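You operate a simulated robot arm through the tools that you are given. There is no shell and no other tool. Be economical: measure what you need, move in short steps, check, and stop when the job is done.

You run a simulated robot arm. Do the job below in one go: nothing can be reset, and whatever is moved stays where it is left.

TASK
Drive the high rivet home at 5 bar, then shut the blue valve.
Fine: the rivet under the blue squeezer; set the blue dial, open the valve, hold the blue lever down; the strip stays where it is.

Only the result counts: the job must be done as asked and must still hold three seconds after the hand-in. Knocking over, shifting, dropping, spilling or breaking anything else fails it.

THE ROBOT
A 6-joint arm with a two-finger parallel gripper, fixed in place. Base frame: the origin is at the foot of the arm, x ahead of it, y to its left, z up. Units: m, rad, N and s.
Its first joint turns from -1.152 to 1.152 rad. Payload 2.45 kg.
Tool frame: the origin (TCP) lies between the finger pads and is the grasp point; the fingertips stand 0.024 m ahead of it; z points along the fingers, y is the line along which they close. Largest opening 0.068 m; finger width 0.017, thickness 0.01; the body of the gripper, 0.04 by 0.07 m, starts 0.041 m behind the TCP.
Orientation is told as [roll, pitch, yaw] about the base's x, y, z axes, in that order, counted from this pose: with the fingers straight down and closing along the base's y, the tool's x points along the base's -x, its y along +y and its z along -z.

THE INTERFACE
- The arm moves only by the tool jog_arm. Its argument "commands" is a list of rows, each a list of 7 numbers: the turn, a rotation vector about the tool's x, y, z in rad, then the shift along the tool's x, y, z in m, then the gripper command, from -1 (shut) to 1 (fully open), values between in proportion. In form: [[wx, wy, wz, x, y, z, grip], ...]. A call has 1 to 10 rows; each row is the pose to reach, as a shift and turn from the pose commanded when the call began, along the tool's axes at that moment. Rows are played at 5 a second. More than 0.05 m and 0.15 rad between two rows, or a gripper value outside its range, and nothing of the call is played. Where a pose cannot be reached the arm comes as near as it can. A force on the tool above 40 N (or 10 N above the force at the start of the call, whichever is more), or a blocked arm, ends the call early, and 0.2 s more pass. Each finger travels about 0.108 m/s and halts on what it meets, pressing with about 25 N; the grip force reading is that of the motor and also rises with nothing between the fingers. The clock runs only during rows and for 0.2 s after the last one: add rows that repeat a pose to give the fingers time. The reply holds the time, the measured pose of the TCP, the force on the tool along the base axes, the opening and the grip force, in the units named above and with some noise, and new pictures: "views" is both (left out), scene, wrist or none.
- Cameras (640 x 400 px; columns grow to the right, rows downward): "scene" is fixed at [0.1751, 0.4146, 1.4685]; the picture's right is [-0.71, -0.71, 0.00], its down [-0.36, 0.36, -0.86] and it looks along [0.61, -0.61, -0.51] (base axes); focal length 285 px, centre (320, 200). "wrist" rides on the gripper at [-0.032, 0, -0.039] in the tool frame; the picture's right is [0.00, -1.00, 0.00], its down [0.97, 0.00, -0.24] and it looks along [0.24, 0.00, 0.97] (tool axes); focal length 218 px, centre (320, 200). There is no depth. A picture from a camera that has moved, and an enlarged one, comes with that camera's place and axes in the base frame and with its lens.
- enlarge(camera, box): a new picture of the part [left, top, right, bottom] of that camera's present view, enlarged. The clock stands still meanwhile.
- close_job(): hands the job in; it is judged then, once.

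Go step by step. Nothing tells you positions but the pictures and the camera data: compare them with the known pose of the tool, close in by small moves and look again before you grip or let go. The budget is 120 turns and 170 pictures, counting those below and the enlarged ones. Unless the task says otherwise, let go and move clear before handing in, and close with one line.

The tools are called after "Call:" by a JSON object that holds its "method" and its "body". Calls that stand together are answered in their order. jog_arm: Moves the arm, as the interface text tells. Its arguments: {"type":"object","properties":{"commands":{"type":"array","items":{"type":"array","items":{"type":"number"}}},"views":{"type":"string","enum":["both","scene","wrist","none"]}},"required":["commands"]} The other tools are called the same way: enlarge (camera, box) takes an enlarged picture of a part of a camera's view; close_job () hands the job in.

At the start:

```text
time: 0.0
tool_pos: [0.4546, -0.2102, 1.3444]
tool_rot: [-0.001, -0.004, -0.001]
ft_force: [0.1, -0.2, 0.2]
width: 0.0679
finger_force: 0.0
```

scene: 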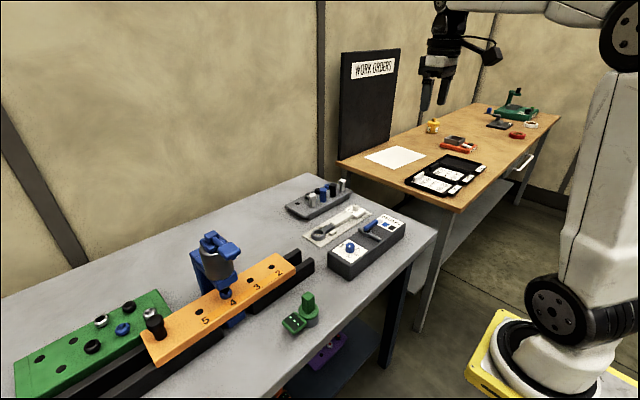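
wrist: 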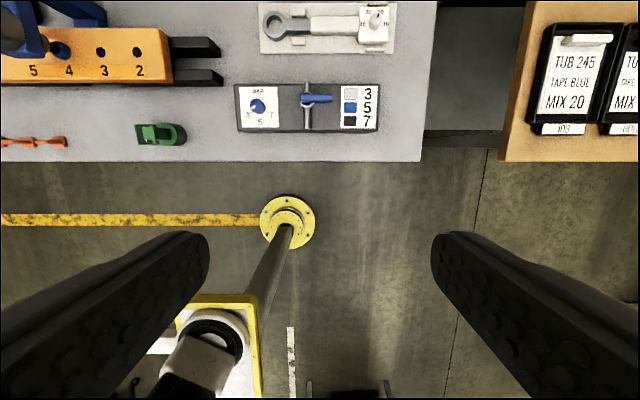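

I see a bench with a blue squeezer, an orange strip, a control box with blue dial and valve, and a rivet strip. I'll look closer before moving.

Call:
{"method": "enlarge", "body": {"camera": "scene", "box": [130, 220, 330, 370]}}

Call:
{"method": "enlarge", "body": {"camera": "scene", "box": [270, 170, 430, 290]}}

Call:
{"method": "enlarge", "body": {"camera": "wrist", "box": [220, 60, 400, 150]}}

Call:
{"method": "enlarge", "body": {"camera": "wrist", "box": [0, 0, 230, 160]}}

```text
2.67 times, centred on (230, 295) of scene
camera zoom: at [0.1751, 0.4146, 1.4685], right [-0.71, -0.71, 0.0], down [-0.36, 0.36, -0.86], along [0.61, -0.61, -0.51], focal length 760 px, centre (560, -53)
```

zoom: 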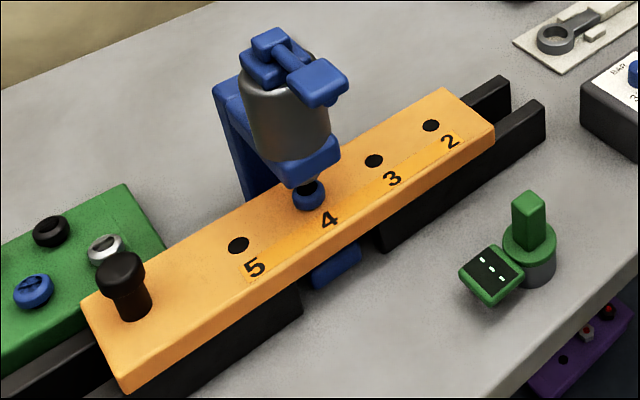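

```text
3.33 times, centred on (350, 230) of scene
camera zoom: at [0.1751, 0.4146, 1.4685], right [-0.71, -0.71, 0.0], down [-0.36, 0.36, -0.86], along [0.61, -0.61, -0.51], focal length 950 px, centre (220, 100)
```

zoom: 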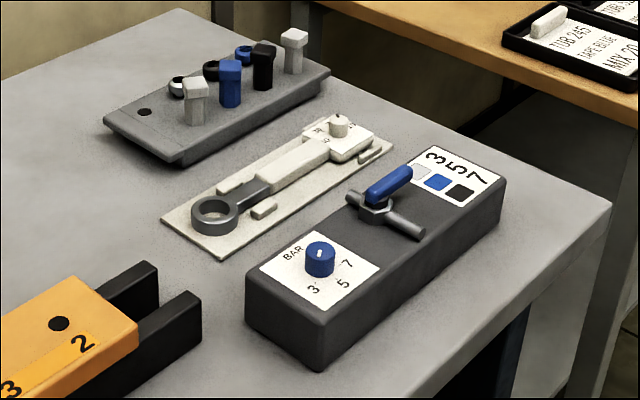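

```text
3.56 times, centred on (310, 105) of wrist
camera zoom: at [0.4847, -0.211, 1.3829], right [0.0, -1.0, 0.0], down [-0.97, 0.0, 0.24], along [-0.24, 0.0, -0.97], focal length 776 px, centre (356, 538)
```

zoom: 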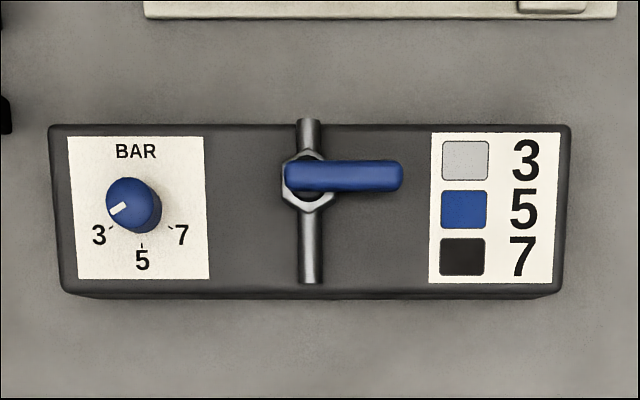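

```text
2.50 times, centred on (115, 80) of wrist
camera zoom: at [0.4847, -0.211, 1.3829], right [0.0, -1.0, 0.0], down [-0.97, 0.0, 0.24], along [-0.24, 0.0, -0.97], focal length 546 px, centre (832, 500)
```

zoom: 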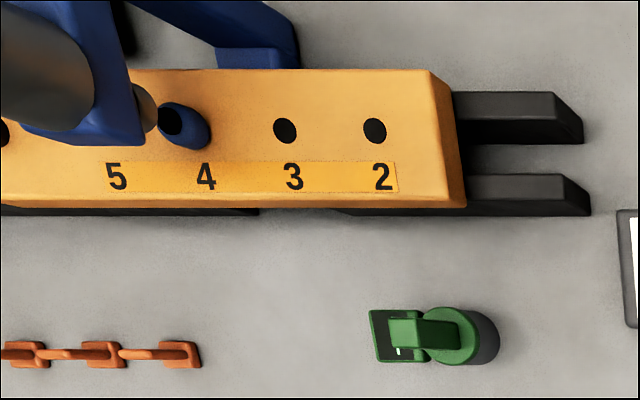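

The rivet under the squeezer sits at hole 4, the dial points at 3, and the valve handle is across its pipe, so it is closed. I take the dial to be near (0.56, -0.09, 0.93) and will move above it for a better look.

Call:
{"method": "jog_arm", "body": {"commands": [[0, 0, 0, -0.017, 0.02, 0.04, 1], [0, 0, 0, -0.035, 0.04, 0.08, 1], [0, 0, 0, -0.053, 0.06, 0.12, 1], [0, 0, 0, -0.071, 0.08, 0.16, 1], [0, 0, 0, -0.089, 0.1, 0.2, 1], [0, 0, 0, -0.105, 0.12, 0.22, 1], [0, 0, 0, -0.105, 0.12, 0.22, 1]]}}

```text
time: 1.6
tool_pos: [0.5557, -0.0899, 1.1242]
tool_rot: [0.0, -0.003, -0.002]
ft_force: [0.6, -0.6, 0.3]
width: 0.0683
finger_force: 0.1
camera wrist: at [0.5881, -0.0899, 1.1621], right [0.0, -1.0, 0.0], down [-0.97, 0.0, 0.24], along [-0.24, 0.0, -0.97], focal length 218 px, centre (320, 200)
```

scene: 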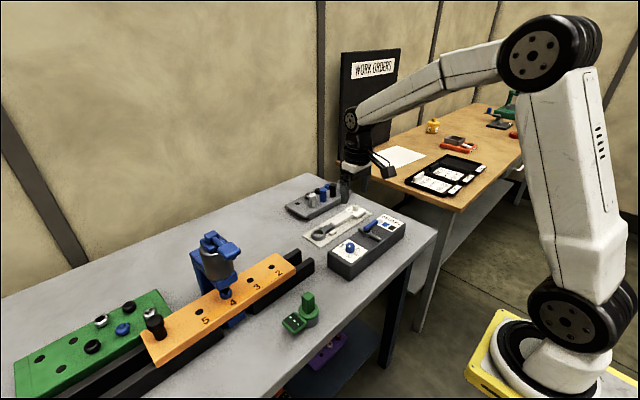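
wrist: 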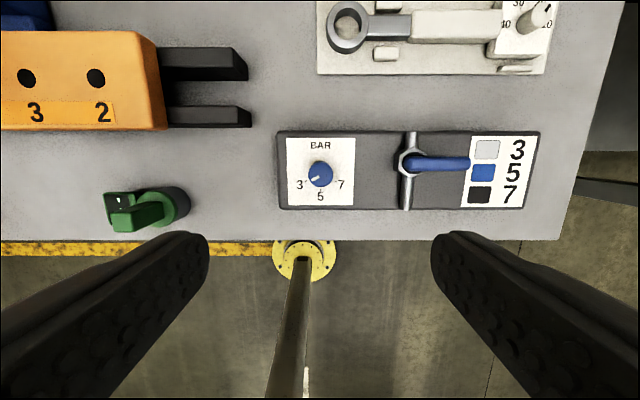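

The dial resolves to about (0.560, -0.090) in both views. I'll come down partway and check the alignment.

Call:
{"method": "jog_arm", "body": {"commands": [[0, 0, 0, -0.004, 0, 0.045, 1], [0, 0, 0, -0.004, 0, 0.09, 1], [0, 0, 0, -0.004, 0, 0.124, 1], [0, 0, 0, -0.004, 0, 0.124, 1]]}}

Call:
{"method": "enlarge", "body": {"camera": "scene", "box": [320, 180, 420, 280]}}

Call:
{"method": "enlarge", "body": {"camera": "wrist", "box": [200, 50, 480, 250]}}

```text
time: 2.6
tool_pos: [0.5619, -0.0897, 1.0003]
tool_rot: [0.001, -0.003, 0.0]
ft_force: [-0.2, -0.6, 0.2]
width: 0.0682
finger_force: 0.1
camera wrist: at [0.5933, -0.0906, 1.0384], right [0.0, -1.0, 0.0], down [-0.97, 0.0, 0.24], along [-0.24, 0.0, -0.97], focal length 218 px, centre (320, 200)
```

scene: 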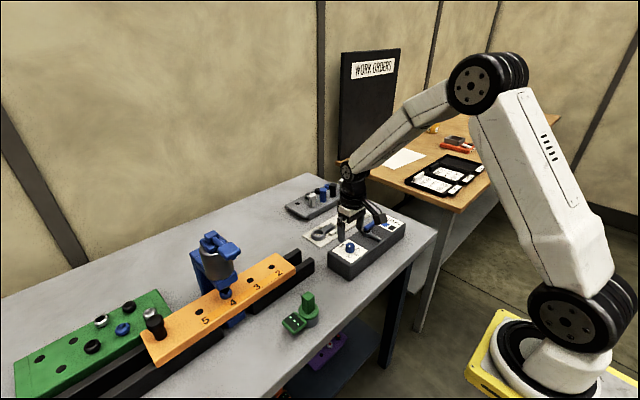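
wrist: 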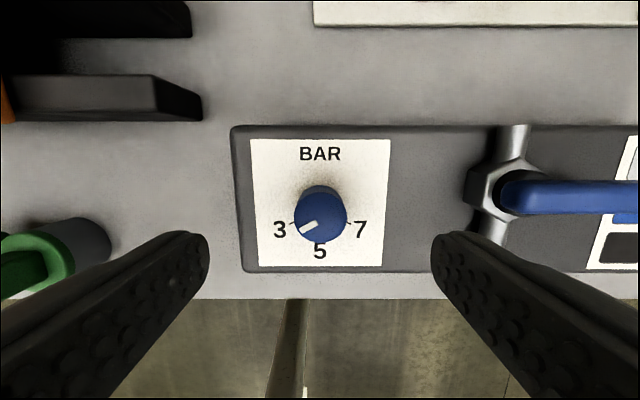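

```text
4.00 times, centred on (370, 230) of scene
camera zoom: at [0.1751, 0.4146, 1.4685], right [-0.71, -0.71, 0.0], down [-0.36, 0.36, -0.86], along [0.61, -0.61, -0.51], focal length 1140 px, centre (120, 80)
```

zoom: 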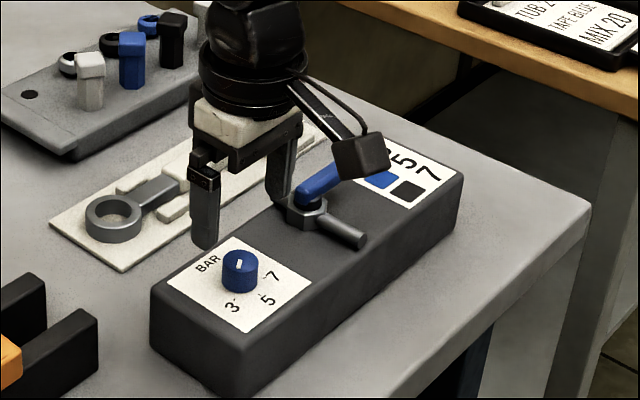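

```text
2.00 times, centred on (340, 150) of wrist
camera zoom: at [0.5933, -0.0906, 1.0384], right [0.0, -1.0, 0.0], down [-0.97, 0.0, 0.24], along [-0.24, 0.0, -0.97], focal length 436 px, centre (280, 300)
```

zoom: 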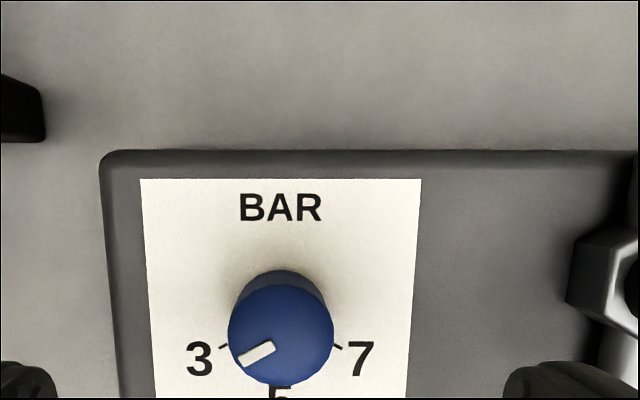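

The knob top is about z 0.94 and the TCP is nearly centred over it. I'll lower a little and check the fingertips against the panel.

Call:
{"method": "jog_arm", "body": {"commands": [[0, 0, 0, 0.001, 0, 0.02, 1], [0, 0, 0, 0.001, 0, 0.038, 1], [0, 0, 0, 0.001, 0, 0.038, 1]], "views": "wrist"}}

Call:
{"method": "enlarge", "body": {"camera": "scene", "box": [320, 200, 400, 280]}}

```text
time: 3.4
tool_pos: [0.561, -0.0914, 0.963]
tool_rot: [0.001, -0.003, -0.001]
ft_force: [-0.9, 0.0, 0.7]
width: 0.0678
finger_force: 0.1
camera wrist: at [0.593, -0.0917, 1.0011], right [0.0, -1.0, 0.0], down [-0.97, 0.0, 0.24], along [-0.24, 0.0, -0.97], focal length 218 px, centre (320, 200)
```

wrist: 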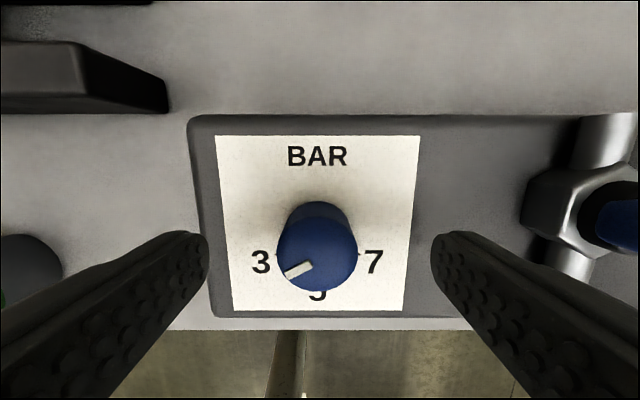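

```text
5.00 times, centred on (360, 240) of scene
camera zoom: at [0.1751, 0.4146, 1.4685], right [-0.71, -0.71, 0.0], down [-0.36, 0.36, -0.86], along [0.61, -0.61, -0.51], focal length 1425 px, centre (120, 0)
```

zoom: 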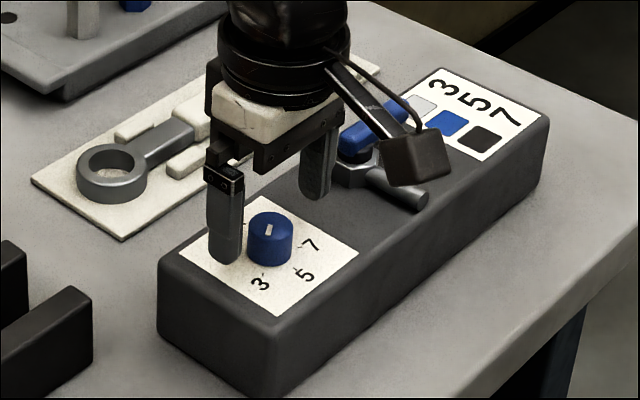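

Intersecting the views puts the knob at (0.5596, -0.0907) with its top near z 0.939. I'll lower 13 mm and close on it.

Call:
{"method": "jog_arm", "body": {"commands": [[0, 0, 0, 0.0014, 0.0005, 0.007, 1], [0, 0, 0, 0.0014, 0.0005, 0.013, 1], [0, 0, 0, 0.0014, 0.0005, 0.013, 1], [0, 0, 0, 0.0014, 0.0005, 0.013, 0], [0, 0, 0, 0.0014, 0.0005, 0.013, -1], [0, 0, 0, 0.0014, 0.0005, 0.013, -1]]}}

Call:
{"method": "enlarge", "body": {"camera": "scene", "box": [320, 200, 400, 280]}}

```text
time: 4.8
tool_pos: [0.561, -0.0902, 0.9496]
tool_rot: [-0.003, -0.003, -0.001]
ft_force: [-0.1, -12.3, -2.4]
width: 0.0252
finger_force: 40.7
camera wrist: at [0.5919, -0.0908, 0.9879], right [0.0, -1.0, 0.0], down [-0.97, 0.0, 0.24], along [-0.24, 0.0, -0.97], focal length 218 px, centre (320, 200)
```

scene: 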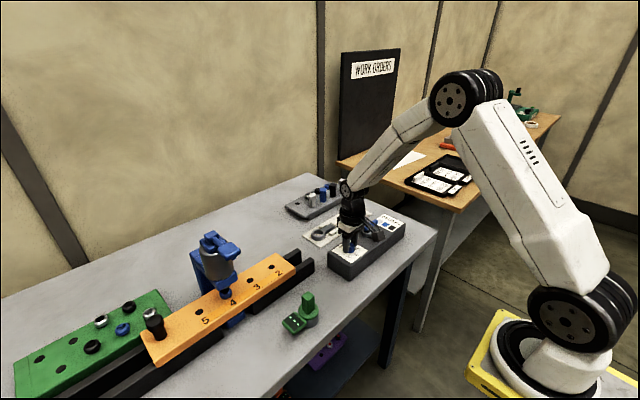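
wrist: 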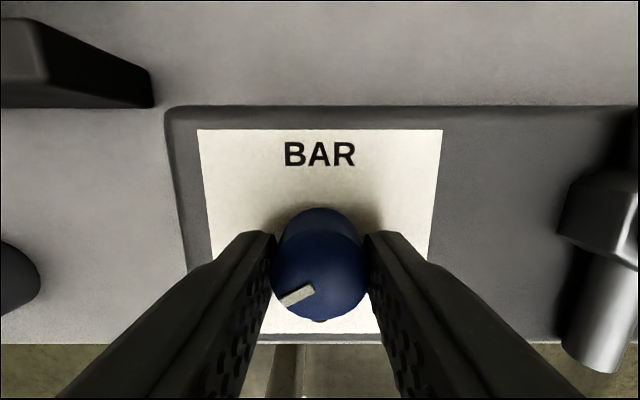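

```text
5.00 times, centred on (360, 240) of scene
camera zoom: at [0.1751, 0.4142, 1.4686], right [-0.71, -0.71, 0.0], down [-0.36, 0.36, -0.86], along [0.61, -0.6, -0.52], focal length 1425 px, centre (120, 0)
```

zoom: 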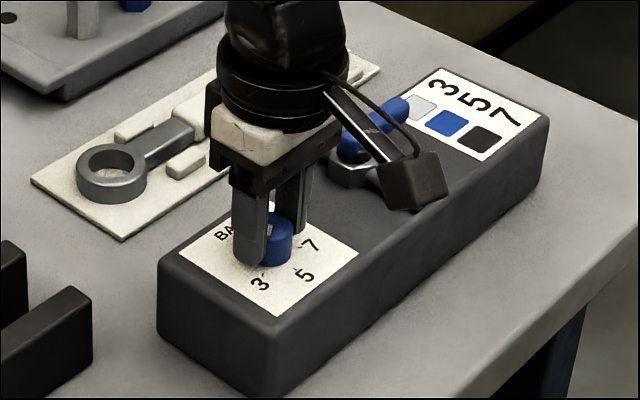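

The knob is gripped at 25 mm. I'll turn it counter-clockwise as seen from above, about 60° from 3 to 5, and ease 0.5 mm to the right.

Call:
{"method": "jog_arm", "body": {"commands": [[0, 0, -0.14, 0, -0.0005, 0, -1], [0, 0, -0.28, 0, -0.0005, 0, -1], [0, 0, -0.42, 0, -0.0005, 0, -1], [0, 0, -0.56, 0, -0.0005, 0, -1], [0, 0, -0.7, 0, -0.0005, 0, -1], [0, 0, -0.84, 0, -0.0005, 0, -1], [0, 0, -0.96, 0, -0.0005, 0, -1], [0, 0, -1.05, 0, -0.0005, 0, -1], [0, 0, -1.05, 0, -0.0005, 0, -1]]}}

Call:
{"method": "enlarge", "body": {"camera": "scene", "box": [320, 200, 400, 280]}}

```text
time: 6.8
tool_pos: [0.5605, -0.0889, 0.9493]
tool_rot: [-0.002, 0.0, 1.052]
ft_force: [-7.1, 7.4, 0.2]
width: 0.0251
finger_force: 41.0
camera wrist: at [0.5758, -0.0629, 0.9878], right [0.87, -0.5, 0.0], down [-0.48, -0.84, 0.24], along [-0.12, -0.21, -0.97], focal length 218 px, centre (320, 200)
```

scene: 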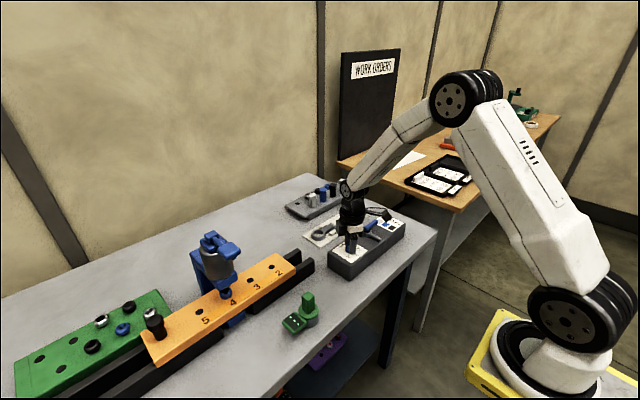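
wrist: 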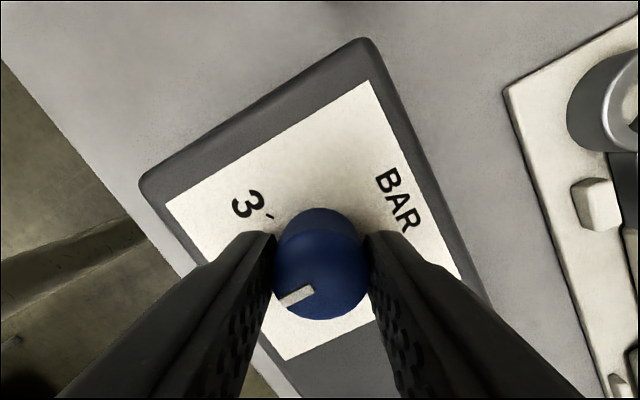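

```text
5.00 times, centred on (360, 240) of scene
camera zoom: at [0.1749, 0.4148, 1.4685], right [-0.71, -0.71, 0.0], down [-0.36, 0.36, -0.86], along [0.61, -0.61, -0.51], focal length 1425 px, centre (120, 0)
```

zoom: 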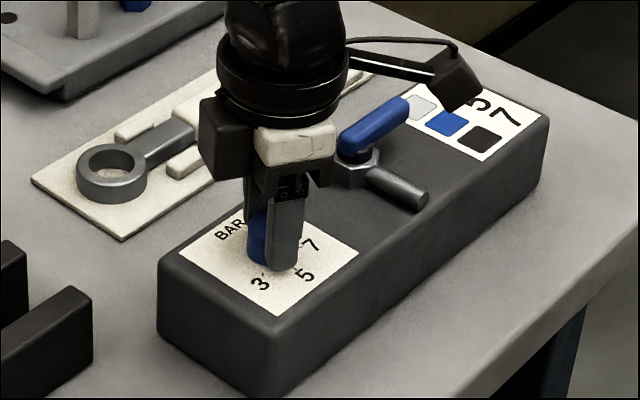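

The pointer kept its place in the hand, so the knob turned with it. I'll open, rise and check the setting.

Call:
{"method": "jog_arm", "body": {"commands": [[0, 0, 0, 0, 0, 0, 0.3], [0, 0, 0, 0, 0, 0, 0.3], [0, 0, 0, 0, 0, -0.04, 0.3], [0, 0, 0, 0, 0, -0.08, 0.3], [0, 0, 0.14, 0, 0, -0.08, 0.3], [0, 0, 0.28, 0, 0, -0.08, 0.3], [0, 0, 0.42, 0, 0, -0.08, 0.3], [0, 0, 0.56, 0, 0, -0.08, 0.3], [0, 0, 0.7, 0, 0, -0.08, 0.3], [0, 0, 0.84, 0, 0, -0.08, 0.3]], "views": "none"}}

Call:
{"method": "jog_arm", "body": {"commands": [[0, 0, 0.14, 0, 0, 0, 1], [0, 0, 0.21, 0, 0, 0, 1], [0, 0, 0.21, 0, 0, 0, 1]]}}

Call:
{"method": "enlarge", "body": {"camera": "scene", "box": [320, 180, 420, 280]}}

Call:
{"method": "enlarge", "body": {"camera": "wrist", "box": [240, 100, 400, 250]}}

```text
time: 9.0
tool_pos: [0.5607, -0.0903, 1.0299]
tool_rot: [-0.003, -0.001, 0.208]
ft_force: [-0.6, 0.6, 0.9]
width: 0.0439
finger_force: 0.1
```

```text
time: 9.8
tool_pos: [0.5592, -0.0894, 1.0305]
tool_rot: [0.001, -0.003, 0.0]
ft_force: [0.7, -0.7, 0.5]
width: 0.0681
finger_force: 0.1
camera wrist: at [0.5918, -0.091, 1.0681], right [0.0, -1.0, 0.0], down [-0.97, 0.0, 0.24], along [-0.24, 0.0, -0.97], focal length 218 px, centre (320, 200)
```

scene: 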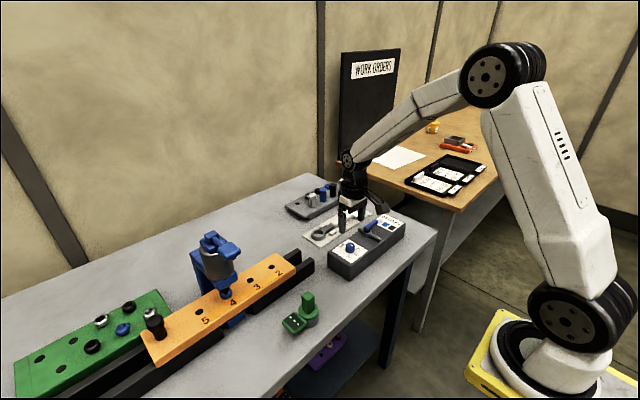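
wrist: 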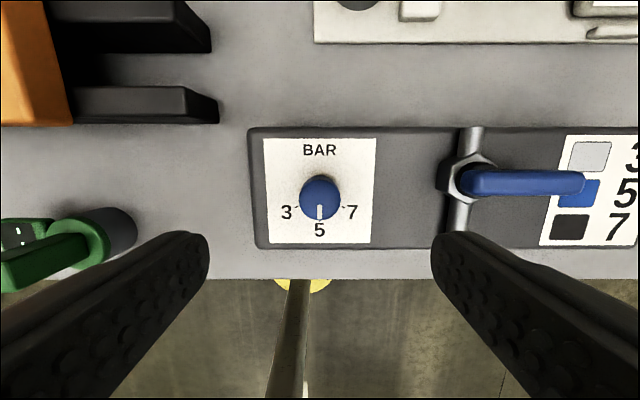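

```text
4.00 times, centred on (370, 230) of scene
camera zoom: at [0.1751, 0.4146, 1.4685], right [-0.71, -0.71, 0.0], down [-0.36, 0.36, -0.86], along [0.61, -0.61, -0.51], focal length 1140 px, centre (120, 80)
```

zoom: 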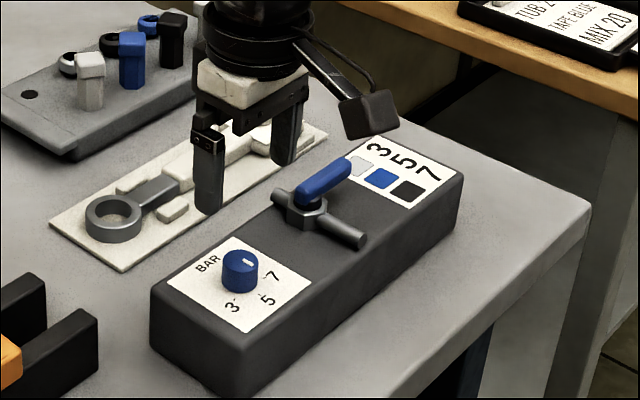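

```text
2.67 times, centred on (320, 175) of wrist
camera zoom: at [0.5918, -0.091, 1.0681], right [0.0, -1.0, 0.0], down [-0.97, 0.0, 0.24], along [-0.24, 0.0, -0.97], focal length 582 px, centre (320, 267)
```

zoom: 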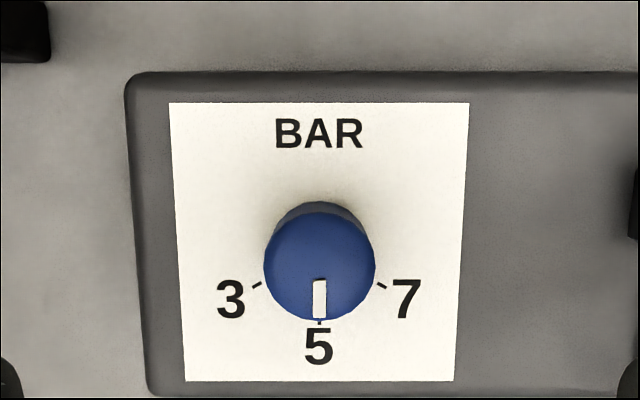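

The dial now reads 5. The valve handle is centred near (0.572, -0.205, 0.945) with its pivot near y = -0.184, and I'll move over it for a better look.

Call:
{"method": "jog_arm", "body": {"commands": [[0, 0, 0, -0.005, -0.04, -0.01, 1], [0, 0, 0, -0.01, -0.08, -0.02, 1], [0, 0, 0, -0.012, -0.11, -0.02, 1], [0, 0, 0, -0.012, -0.11, -0.02, 1]]}}

Call:
{"method": "enlarge", "body": {"camera": "wrist", "box": [220, 80, 420, 230]}}

```text
time: 10.8
tool_pos: [0.5721, -0.1985, 1.0517]
tool_rot: [-0.003, -0.003, 0.0]
ft_force: [0.3, 0.3, 0.4]
width: 0.0679
finger_force: 0.0
camera wrist: at [0.603, -0.1991, 1.0899], right [0.0, -1.0, 0.0], down [-0.97, 0.0, 0.24], along [-0.24, 0.0, -0.97], focal length 218 px, centre (320, 200)
```

scene: 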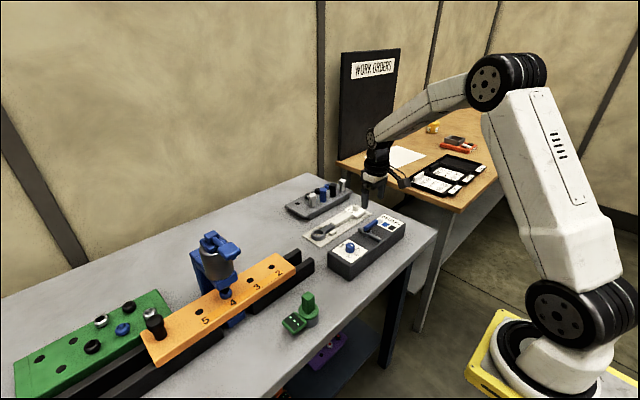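
wrist: 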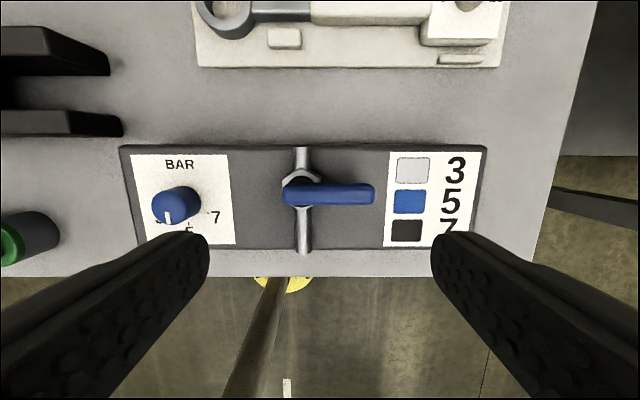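

```text
2.67 times, centred on (320, 155) of wrist
camera zoom: at [0.603, -0.1991, 1.0899], right [0.0, -1.0, 0.0], down [-0.97, 0.0, 0.24], along [-0.24, 0.0, -0.97], focal length 582 px, centre (320, 320)
```

zoom: 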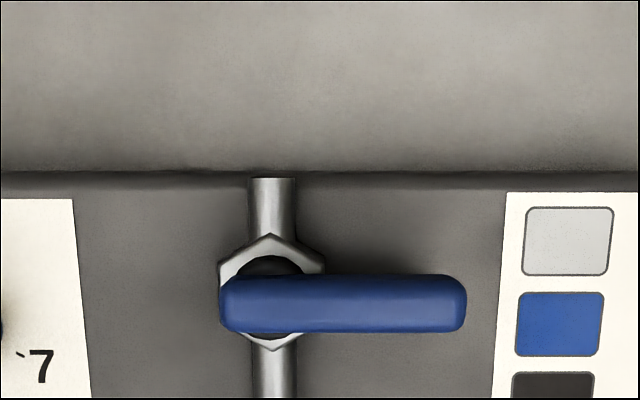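

The handle lies along y at x = 0.572, from y = -0.174 to -0.236, with the pivot near (0.572, -0.186). I'll yaw 90° so the fingers straddle it near its outer end.

Call:
{"method": "jog_arm", "body": {"commands": [[0, 0, -0.15, 0, -0.006, 0, 1], [0, 0, -0.3, 0, -0.01, 0, 1], [0, 0, -0.45, 0, -0.015, 0, 1], [0, 0, -0.6, 0, -0.02, 0, 1], [0, 0, -0.75, 0, -0.0205, 0, 1], [0, 0, -0.9, 0, -0.0205, 0, 1], [0, 0, -1.05, 0, -0.0205, 0, 1], [0, 0, -1.2, 0, -0.0205, 0, 1], [0, 0, -1.35, 0, -0.0205, 0, 1], [0, 0, -1.5, 0, -0.0205, 0.02, 1]], "views": "none"}}

Call:
{"method": "jog_arm", "body": {"commands": [[0, 0, -0.071, 0, 0, 0.02, 1], [0, 0, -0.071, 0, 0, 0.055, 1], [0, 0, -0.071, 0, 0, 0.055, 1]]}}

Call:
{"method": "enlarge", "body": {"camera": "scene", "box": [330, 180, 430, 280]}}

```text
time: 13.0
tool_pos: [0.5735, -0.2208, 1.0307]
tool_rot: [-0.004, 0.0, 1.502]
ft_force: [0.3, -0.2, 0.2]
width: 0.0678
finger_force: 0.1
```

```text
time: 13.8
tool_pos: [0.572, -0.2204, 0.976]
tool_rot: [-0.003, 0.001, 1.572]
ft_force: [0.3, 0.3, 0.2]
width: 0.0682
finger_force: 0.0
camera wrist: at [0.572, -0.1893, 1.0133], right [1.0, 0.0, 0.0], down [0.0, -0.97, 0.24], along [0.0, -0.24, -0.97], focal length 218 px, centre (320, 200)
```

scene: 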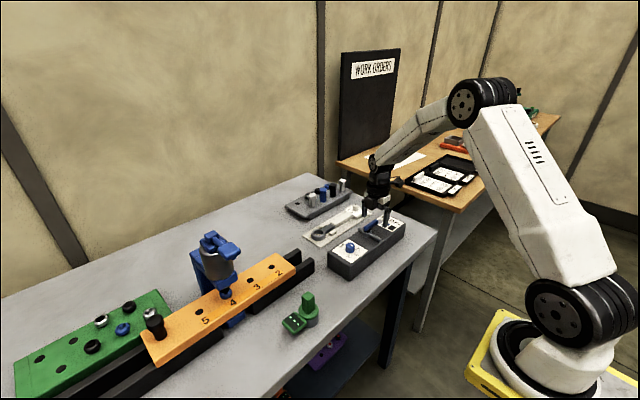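
wrist: 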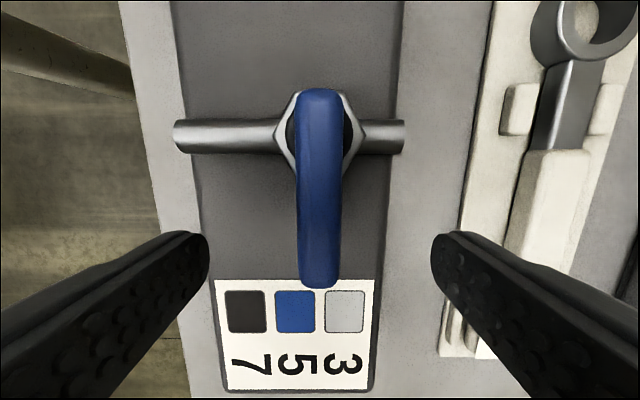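

```text
4.00 times, centred on (380, 230) of scene
camera zoom: at [0.1751, 0.4146, 1.4685], right [-0.71, -0.71, 0.0], down [-0.36, 0.36, -0.86], along [0.61, -0.61, -0.51], focal length 1140 px, centre (80, 80)
```

zoom: 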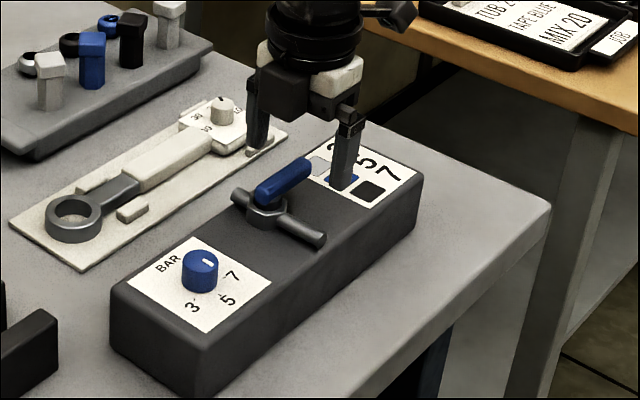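

The fingers straddle the handle correctly. I'll lower, grip, and try a small turn towards the robot to see which way it opens.

Call:
{"method": "jog_arm", "body": {"commands": [[0, 0, 0, 0, 0, 0.01, 1], [0, 0, 0, 0, 0, 0.018, 1], [0, 0, 0, 0, 0, 0.018, 0], [0, 0, 0, 0, 0, 0.018, -1], [0, 0, 0, 0, 0, 0.018, -1], [0, 0, 0, 0, 0, 0.018, -1]], "views": "wrist"}}

Call:
{"method": "jog_arm", "body": {"commands": [[0, 0, 0.08, -0.0001, 0.0027, 0, -1], [0, 0, 0.16, -0.0004, 0.0054, 0, -1], [0, 0, 0.16, -0.0004, 0.0054, 0, -1]], "views": "wrist"}}

```text
time: 15.2
tool_pos: [0.5726, -0.2229, 0.9574]
tool_rot: [-0.004, 0.0, 1.571]
ft_force: [-4.2, -1.7, 0.2]
width: 0.0139
finger_force: 33.8
camera wrist: at [0.5718, -0.1908, 0.9954], right [1.0, 0.0, 0.0], down [0.0, -0.97, 0.24], along [0.0, -0.24, -0.97], focal length 218 px, centre (320, 200)
```

wrist: 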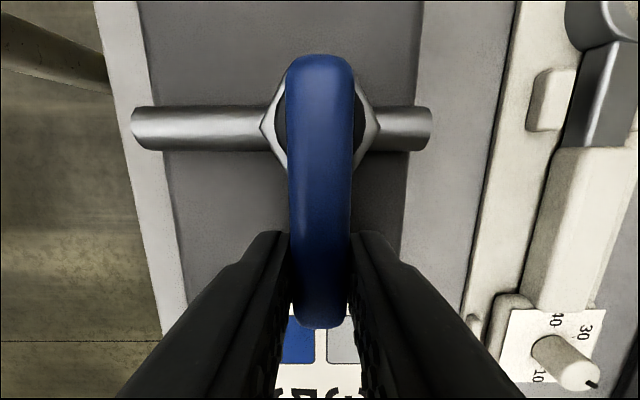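

```text
time: 16.0
tool_pos: [0.5666, -0.2224, 0.958]
tool_rot: [-0.001, 0.0, 1.409]
ft_force: [-9.0, -5.6, 0.7]
width: 0.0138
finger_force: 33.5
camera wrist: at [0.5711, -0.1907, 0.9954], right [0.99, -0.16, 0.0], down [-0.15, -0.96, 0.24], along [-0.04, -0.24, -0.97], focal length 218 px, centre (320, 200)
```

wrist: 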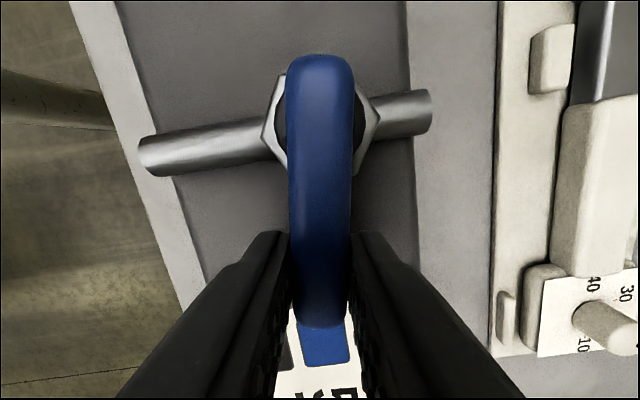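

The handle turns freely this way, so I'll carry on to 90° around the pivot.

Call:
{"method": "jog_arm", "body": {"commands": [[0, 0, 0.141, -0.0003, 0.0048, 0, -1], [0, 0, 0.282, -0.0013, 0.0095, 0, -1], [0, 0, 0.423, -0.003, 0.014, 0, -1], [0, 0, 0.564, -0.0053, 0.0182, 0, -1], [0, 0, 0.705, -0.0081, 0.022, 0, -1], [0, 0, 0.846, -0.0115, 0.0255, 0, -1], [0, 0, 0.987, -0.0153, 0.0284, 0, -1], [0, 0, 1.128, -0.0194, 0.0307, 0, -1], [0, 0, 1.269, -0.0239, 0.0325, 0, -1], [0, 0, 1.41, -0.0286, 0.0336, 0, -1]]}}

Call:
{"method": "enlarge", "body": {"camera": "scene", "box": [330, 180, 430, 280]}}

```text
time: 18.2
tool_pos: [0.5379, -0.1862, 0.956]
tool_rot: [0.0, 0.002, 0.0]
ft_force: [-17.2, 4.2, 4.9]
width: 0.0141
finger_force: 33.5
camera wrist: at [0.5693, -0.186, 0.9941], right [0.0, -1.0, 0.0], down [-0.97, 0.0, 0.24], along [-0.24, 0.0, -0.97], focal length 218 px, centre (320, 200)
```

scene: 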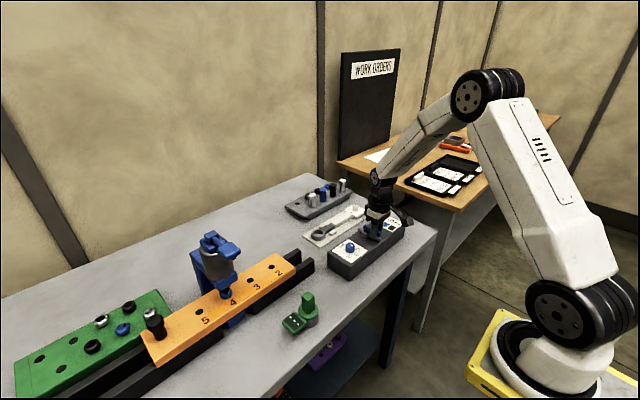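
wrist: 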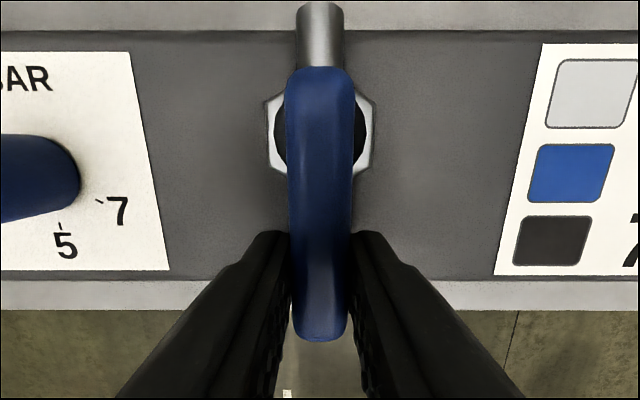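

```text
4.00 times, centred on (380, 230) of scene
camera zoom: at [0.1745, 0.4147, 1.4685], right [-0.71, -0.71, 0.0], down [-0.36, 0.36, -0.86], along [0.61, -0.61, -0.51], focal length 1140 px, centre (80, 80)
```

zoom: 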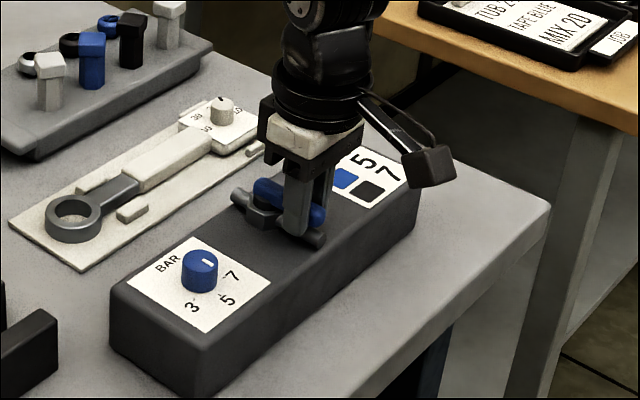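

The handle is now in line with the pipe, so the valve is open. I'll release, rise, and move across to look at the squeezer's lever from above.

Call:
{"method": "jog_arm", "body": {"commands": [[0, 0, 0, 0, 0, 0, 0], [0, 0, 0, 0, 0, 0, 0], [0, 0, 0, 0, 0, -0.045, 0], [0, 0, 0, 0, 0, -0.09, 0], [0, 0, 0, 0, 0.01, -0.135, 0], [0, 0, 0, 0, 0.04, -0.17, 0], [0, 0, 0, -0.01, 0.075, -0.2, 0], [0, 0, 0, -0.02, 0.11, -0.23, 0], [0, 0, 0, -0.025, 0.15, -0.25, 0], [0, 0, 0, -0.03, 0.19, -0.27, 0]], "views": "none"}}

Call:
{"method": "jog_arm", "body": {"commands": [[0, 0, 0, -0.01, 0.045, 0, 0], [0, 0, 0, -0.02, 0.09, 0, 0], [0, 0, 0, -0.03, 0.135, 0, 0], [0, 0, 0, -0.03, 0.16, 0, 0], [0, 0, 0, -0.03, 0.16, 0, 0]]}}

Call:
{"method": "enlarge", "body": {"camera": "scene", "box": [330, 180, 430, 280]}}

```text
time: 20.4
tool_pos: [0.5654, 0.0067, 1.2284]
tool_rot: [-0.001, -0.001, 0.002]
ft_force: [0.1, 0.9, -0.3]
width: 0.0339
finger_force: 0.1
```

```text
time: 21.6
tool_pos: [0.5971, 0.1626, 1.2288]
tool_rot: [0.0, -0.002, 0.001]
ft_force: [-0.4, 0.8, 0.0]
width: 0.0342
finger_force: 0.0
camera wrist: at [0.6295, 0.1626, 1.2668], right [0.0, -1.0, 0.0], down [-0.97, 0.0, 0.24], along [-0.24, 0.0, -0.97], focal length 218 px, centre (320, 200)
```

scene: 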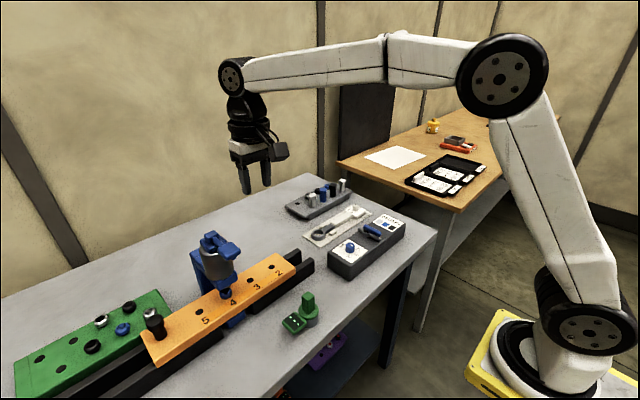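
wrist: 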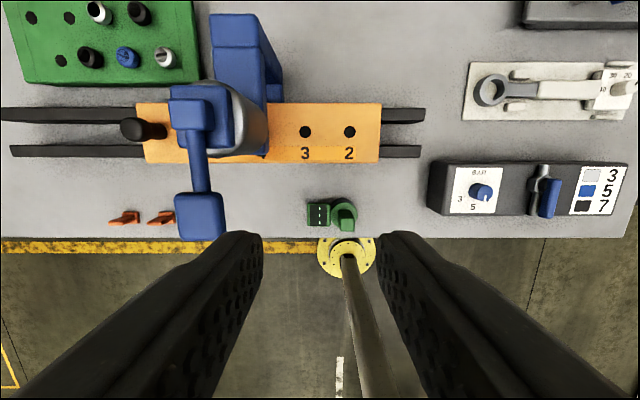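

```text
4.00 times, centred on (380, 230) of scene
camera zoom: at [0.1751, 0.4146, 1.4685], right [-0.71, -0.71, 0.0], down [-0.36, 0.36, -0.86], along [0.61, -0.61, -0.51], focal length 1140 px, centre (80, 80)
```

zoom: 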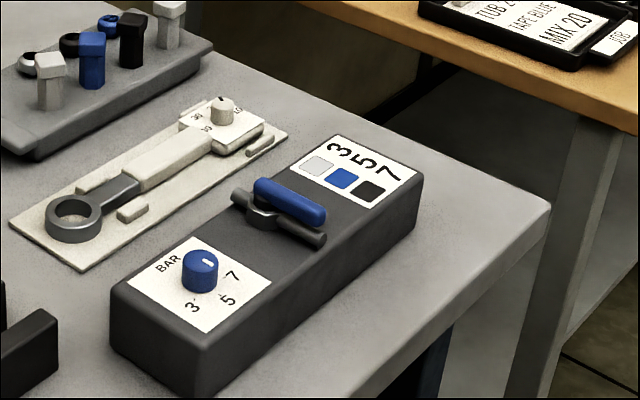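

The lever pad triangulates to about (0.581, 0.246, 1.121), hinged at the back. I'll close the fingers, bring them above the pad, and look at the clearance to the squeezer.

Call:
{"method": "jog_arm", "body": {"commands": [[0, 0, 0, 0.008, 0.03, 0, -1], [0, 0, 0, 0.016, 0.06, 0, -1], [0, 0, 0, 0.018, 0.083, 0.01, -1], [0, 0, 0, 0.018, 0.083, 0.045, -1], [0, 0, 0, 0.018, 0.083, 0.06, -1], [0, 0, 0, 0.018, 0.083, 0.06, -1]]}}

Call:
{"method": "enlarge", "body": {"camera": "scene", "box": [170, 190, 270, 310]}}

```text
time: 23.0
tool_pos: [0.5786, 0.2469, 1.1666]
tool_rot: [0.001, -0.004, 0.002]
ft_force: [-0.7, -0.6, -0.4]
width: 0.0001
finger_force: 23.2
camera wrist: at [0.6111, 0.2453, 1.205], right [0.0, -1.0, 0.0], down [-0.97, 0.0, 0.24], along [-0.24, 0.0, -0.97], focal length 218 px, centre (320, 200)
```

scene: 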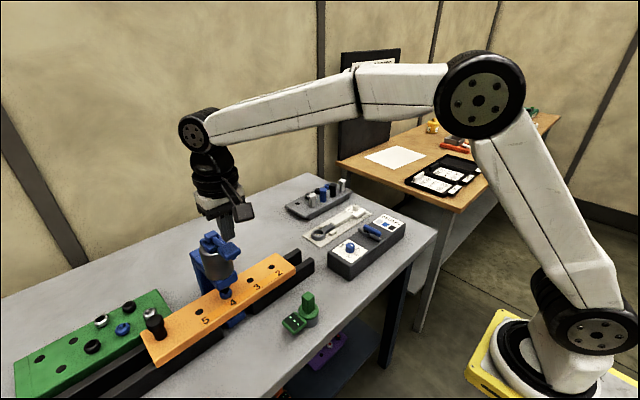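
wrist: 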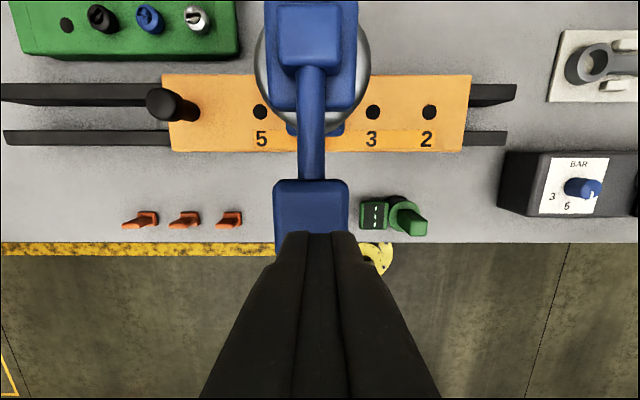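

```text
3.33 times, centred on (220, 250) of scene
camera zoom: at [0.1751, 0.4146, 1.4685], right [-0.71, -0.71, 0.0], down [-0.36, 0.36, -0.86], along [0.61, -0.61, -0.51], focal length 950 px, centre (653, 33)
```

zoom: 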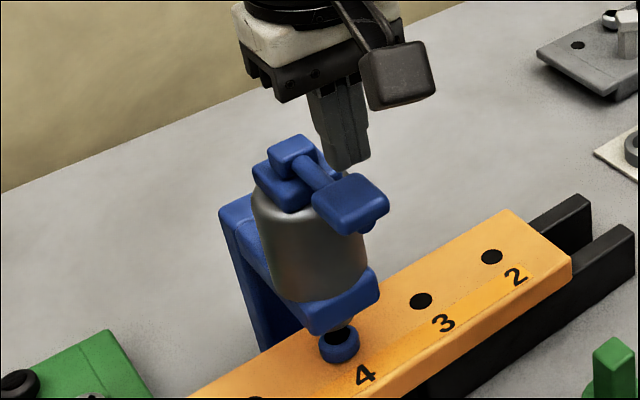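

The fingertips are over the pad with room around the squeezer head. I'll lower in small steps until contact and watch the force.

Call:
{"method": "jog_arm", "body": {"commands": [[0, 0, 0, 0.001, 0.001, 0.006, -1], [0, 0, 0, 0.001, 0.001, 0.012, -1], [0, 0, 0, 0.001, 0.001, 0.018, -1], [0, 0, 0, 0.001, 0.001, 0.022, -1], [0, 0, 0, 0.001, 0.001, 0.026, -1]]}}

Call:
{"method": "enlarge", "body": {"camera": "scene", "box": [170, 190, 270, 310]}}

```text
time: 24.2
tool_pos: [0.5792, 0.2474, 1.1414]
tool_rot: [0.0, -0.004, 0.001]
ft_force: [-4.1, 2.4, 4.2]
width: 0.0002
finger_force: 23.7
camera wrist: at [0.6103, 0.2469, 1.1795], right [0.0, -1.0, 0.0], down [-0.97, 0.0, 0.24], along [-0.24, 0.0, -0.97], focal length 218 px, centre (320, 200)
```

scene: 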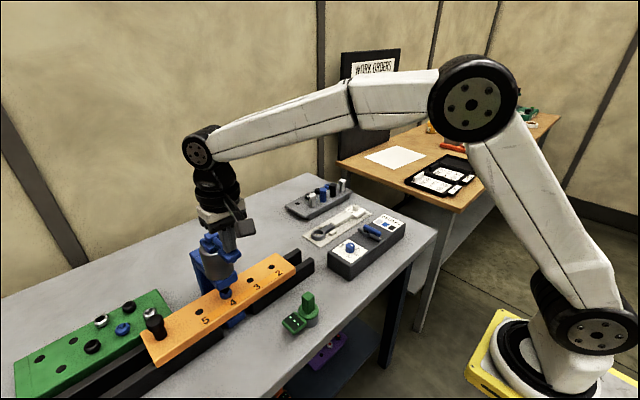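
wrist: 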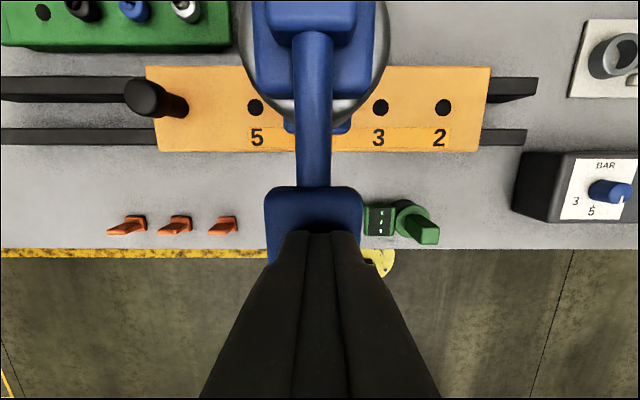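

```text
3.33 times, centred on (220, 250) of scene
camera zoom: at [0.1749, 0.4146, 1.4685], right [-0.71, -0.71, 0.0], down [-0.36, 0.36, -0.86], along [0.61, -0.61, -0.51], focal length 950 px, centre (653, 33)
```

zoom: 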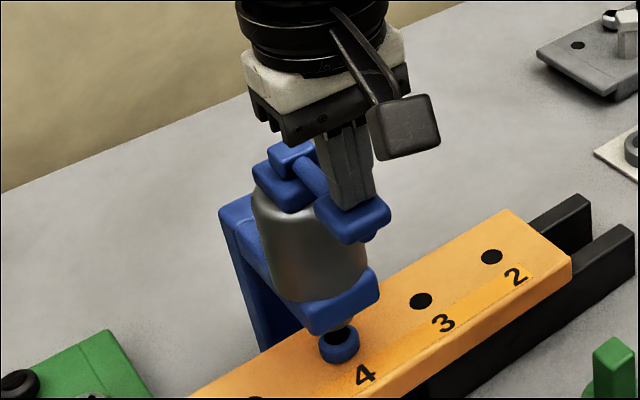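

Contact is made at a light 4 N and the lever has begun to move. I'll press further and hold.

Call:
{"method": "jog_arm", "body": {"commands": [[0, 0, 0, 0, 0, 0.003, -1], [0, 0, 0, 0, 0, 0.006, -1], [0, 0, 0, 0, 0, 0.009, -1], [0, 0, 0, 0, 0, 0.012, -1], [0, 0, 0, 0, 0, 0.012, -1]]}}

Call:
{"method": "enlarge", "body": {"camera": "scene", "box": [170, 190, 270, 310]}}

```text
time: 25.4
tool_pos: [0.5789, 0.2479, 1.129]
tool_rot: [0.001, -0.004, 0.004]
ft_force: [-2.1, 2.9, 6.9]
width: 0.0
finger_force: 23.7
camera wrist: at [0.6109, 0.246, 1.1672], right [0.0, -1.0, 0.0], down [-0.97, 0.0, 0.24], along [-0.24, 0.0, -0.97], focal length 218 px, centre (320, 200)
```

scene: 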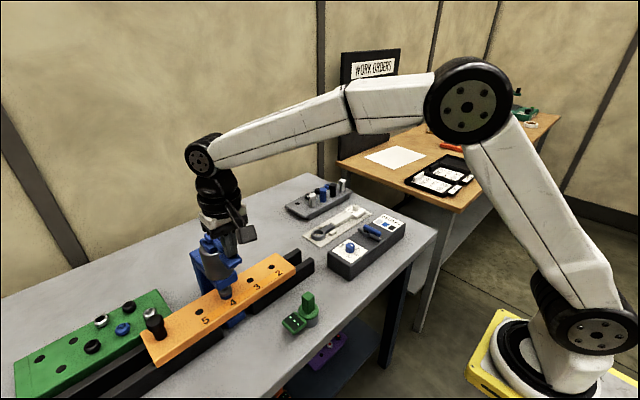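
wrist: 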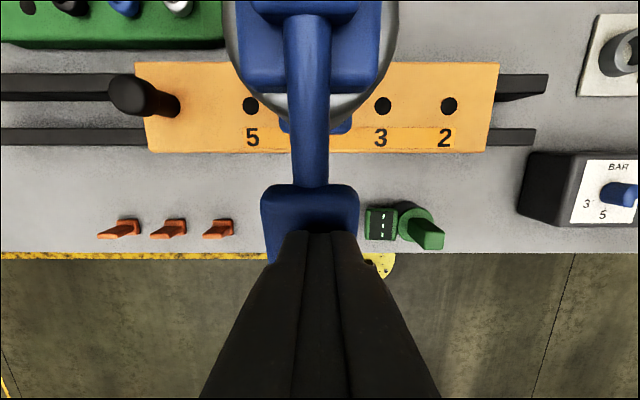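

```text
3.33 times, centred on (220, 250) of scene
camera zoom: at [0.1749, 0.4146, 1.4685], right [-0.71, -0.71, 0.0], down [-0.36, 0.36, -0.86], along [0.61, -0.61, -0.51], focal length 950 px, centre (653, 33)
```

zoom: 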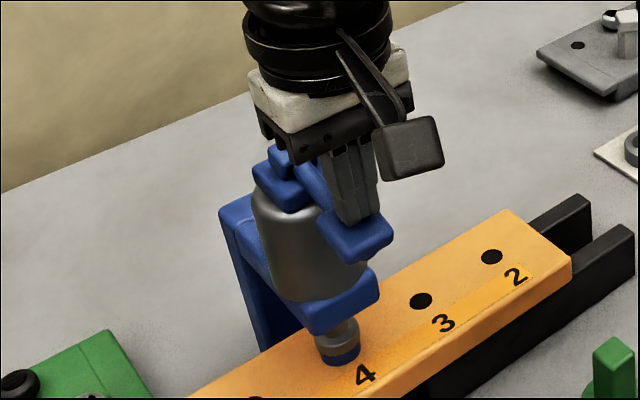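

The ram has come down on the rivet. I'll press 3 mm more and hold for about two seconds.

Call:
{"method": "jog_arm", "body": {"commands": [[0, 0, 0, 0, 0, 0.002, -1], [0, 0, 0, 0, 0, 0.003, -1], [0, 0, 0, 0, 0, 0.003, -1], [0, 0, 0, 0, 0, 0.003, -1], [0, 0, 0, 0, 0, 0.003, -1], [0, 0, 0, 0, 0, 0.003, -1], [0, 0, 0, 0, 0, 0.003, -1], [0, 0, 0, 0, 0, 0.003, -1], [0, 0, 0, 0, 0, 0.003, -1], [0, 0, 0, 0, 0, 0.003, -1]], "views": "none"}}

Call:
{"method": "enlarge", "body": {"camera": "scene", "box": [190, 230, 260, 310]}}

```text
time: 27.6
tool_pos: [0.5787, 0.2476, 1.1269]
tool_rot: [0.0, -0.004, 0.002]
ft_force: [-1.7, -3.6, 7.3]
width: 0.0
finger_force: 23.9
```

```text
5.00 times, centred on (225, 270) of scene
camera zoom: at [0.1749, 0.4144, 1.4686], right [-0.71, -0.71, 0.0], down [-0.36, 0.36, -0.86], along [0.61, -0.6, -0.51], focal length 1425 px, centre (795, -150)
```

zoom: 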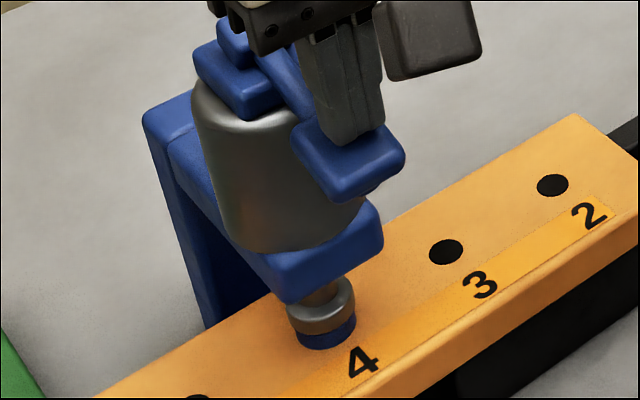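

The ram is lower still. I'll hold two more seconds to see whether the rivet keeps moving.

Call:
{"method": "jog_arm", "body": {"commands": [[0, 0, 0, 0, 0, 0.002, -1], [0, 0, 0, 0, 0, 0.002, -1], [0, 0, 0, 0, 0, 0.002, -1], [0, 0, 0, 0, 0, 0.002, -1], [0, 0, 0, 0, 0, 0.002, -1], [0, 0, 0, 0, 0, 0.002, -1], [0, 0, 0, 0, 0, 0.002, -1], [0, 0, 0, 0, 0, 0.002, -1], [0, 0, 0, 0, 0, 0.002, -1], [0, 0, 0, 0, 0, 0.002, -1]], "views": "none"}}

Call:
{"method": "enlarge", "body": {"camera": "scene", "box": [190, 230, 260, 310]}}

```text
time: 29.8
tool_pos: [0.5794, 0.2467, 1.1255]
tool_rot: [0.0, -0.003, 0.001]
ft_force: [-2.8, -3.9, 11.7]
width: 0.0
finger_force: 24.1
```

```text
5.00 times, centred on (225, 270) of scene
camera zoom: at [0.1748, 0.4144, 1.4686], right [-0.71, -0.71, 0.0], down [-0.36, 0.36, -0.86], along [0.61, -0.6, -0.51], focal length 1425 px, centre (795, -150)
```

zoom: 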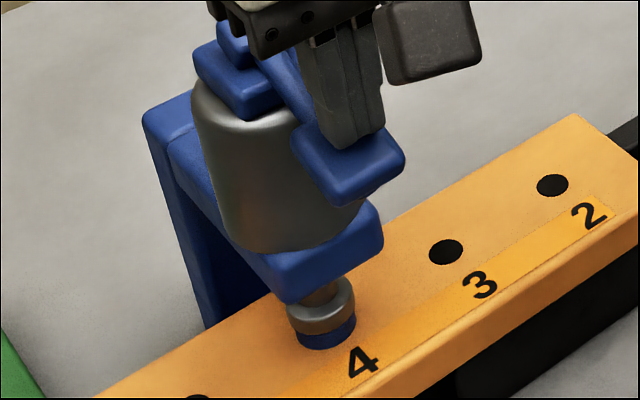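

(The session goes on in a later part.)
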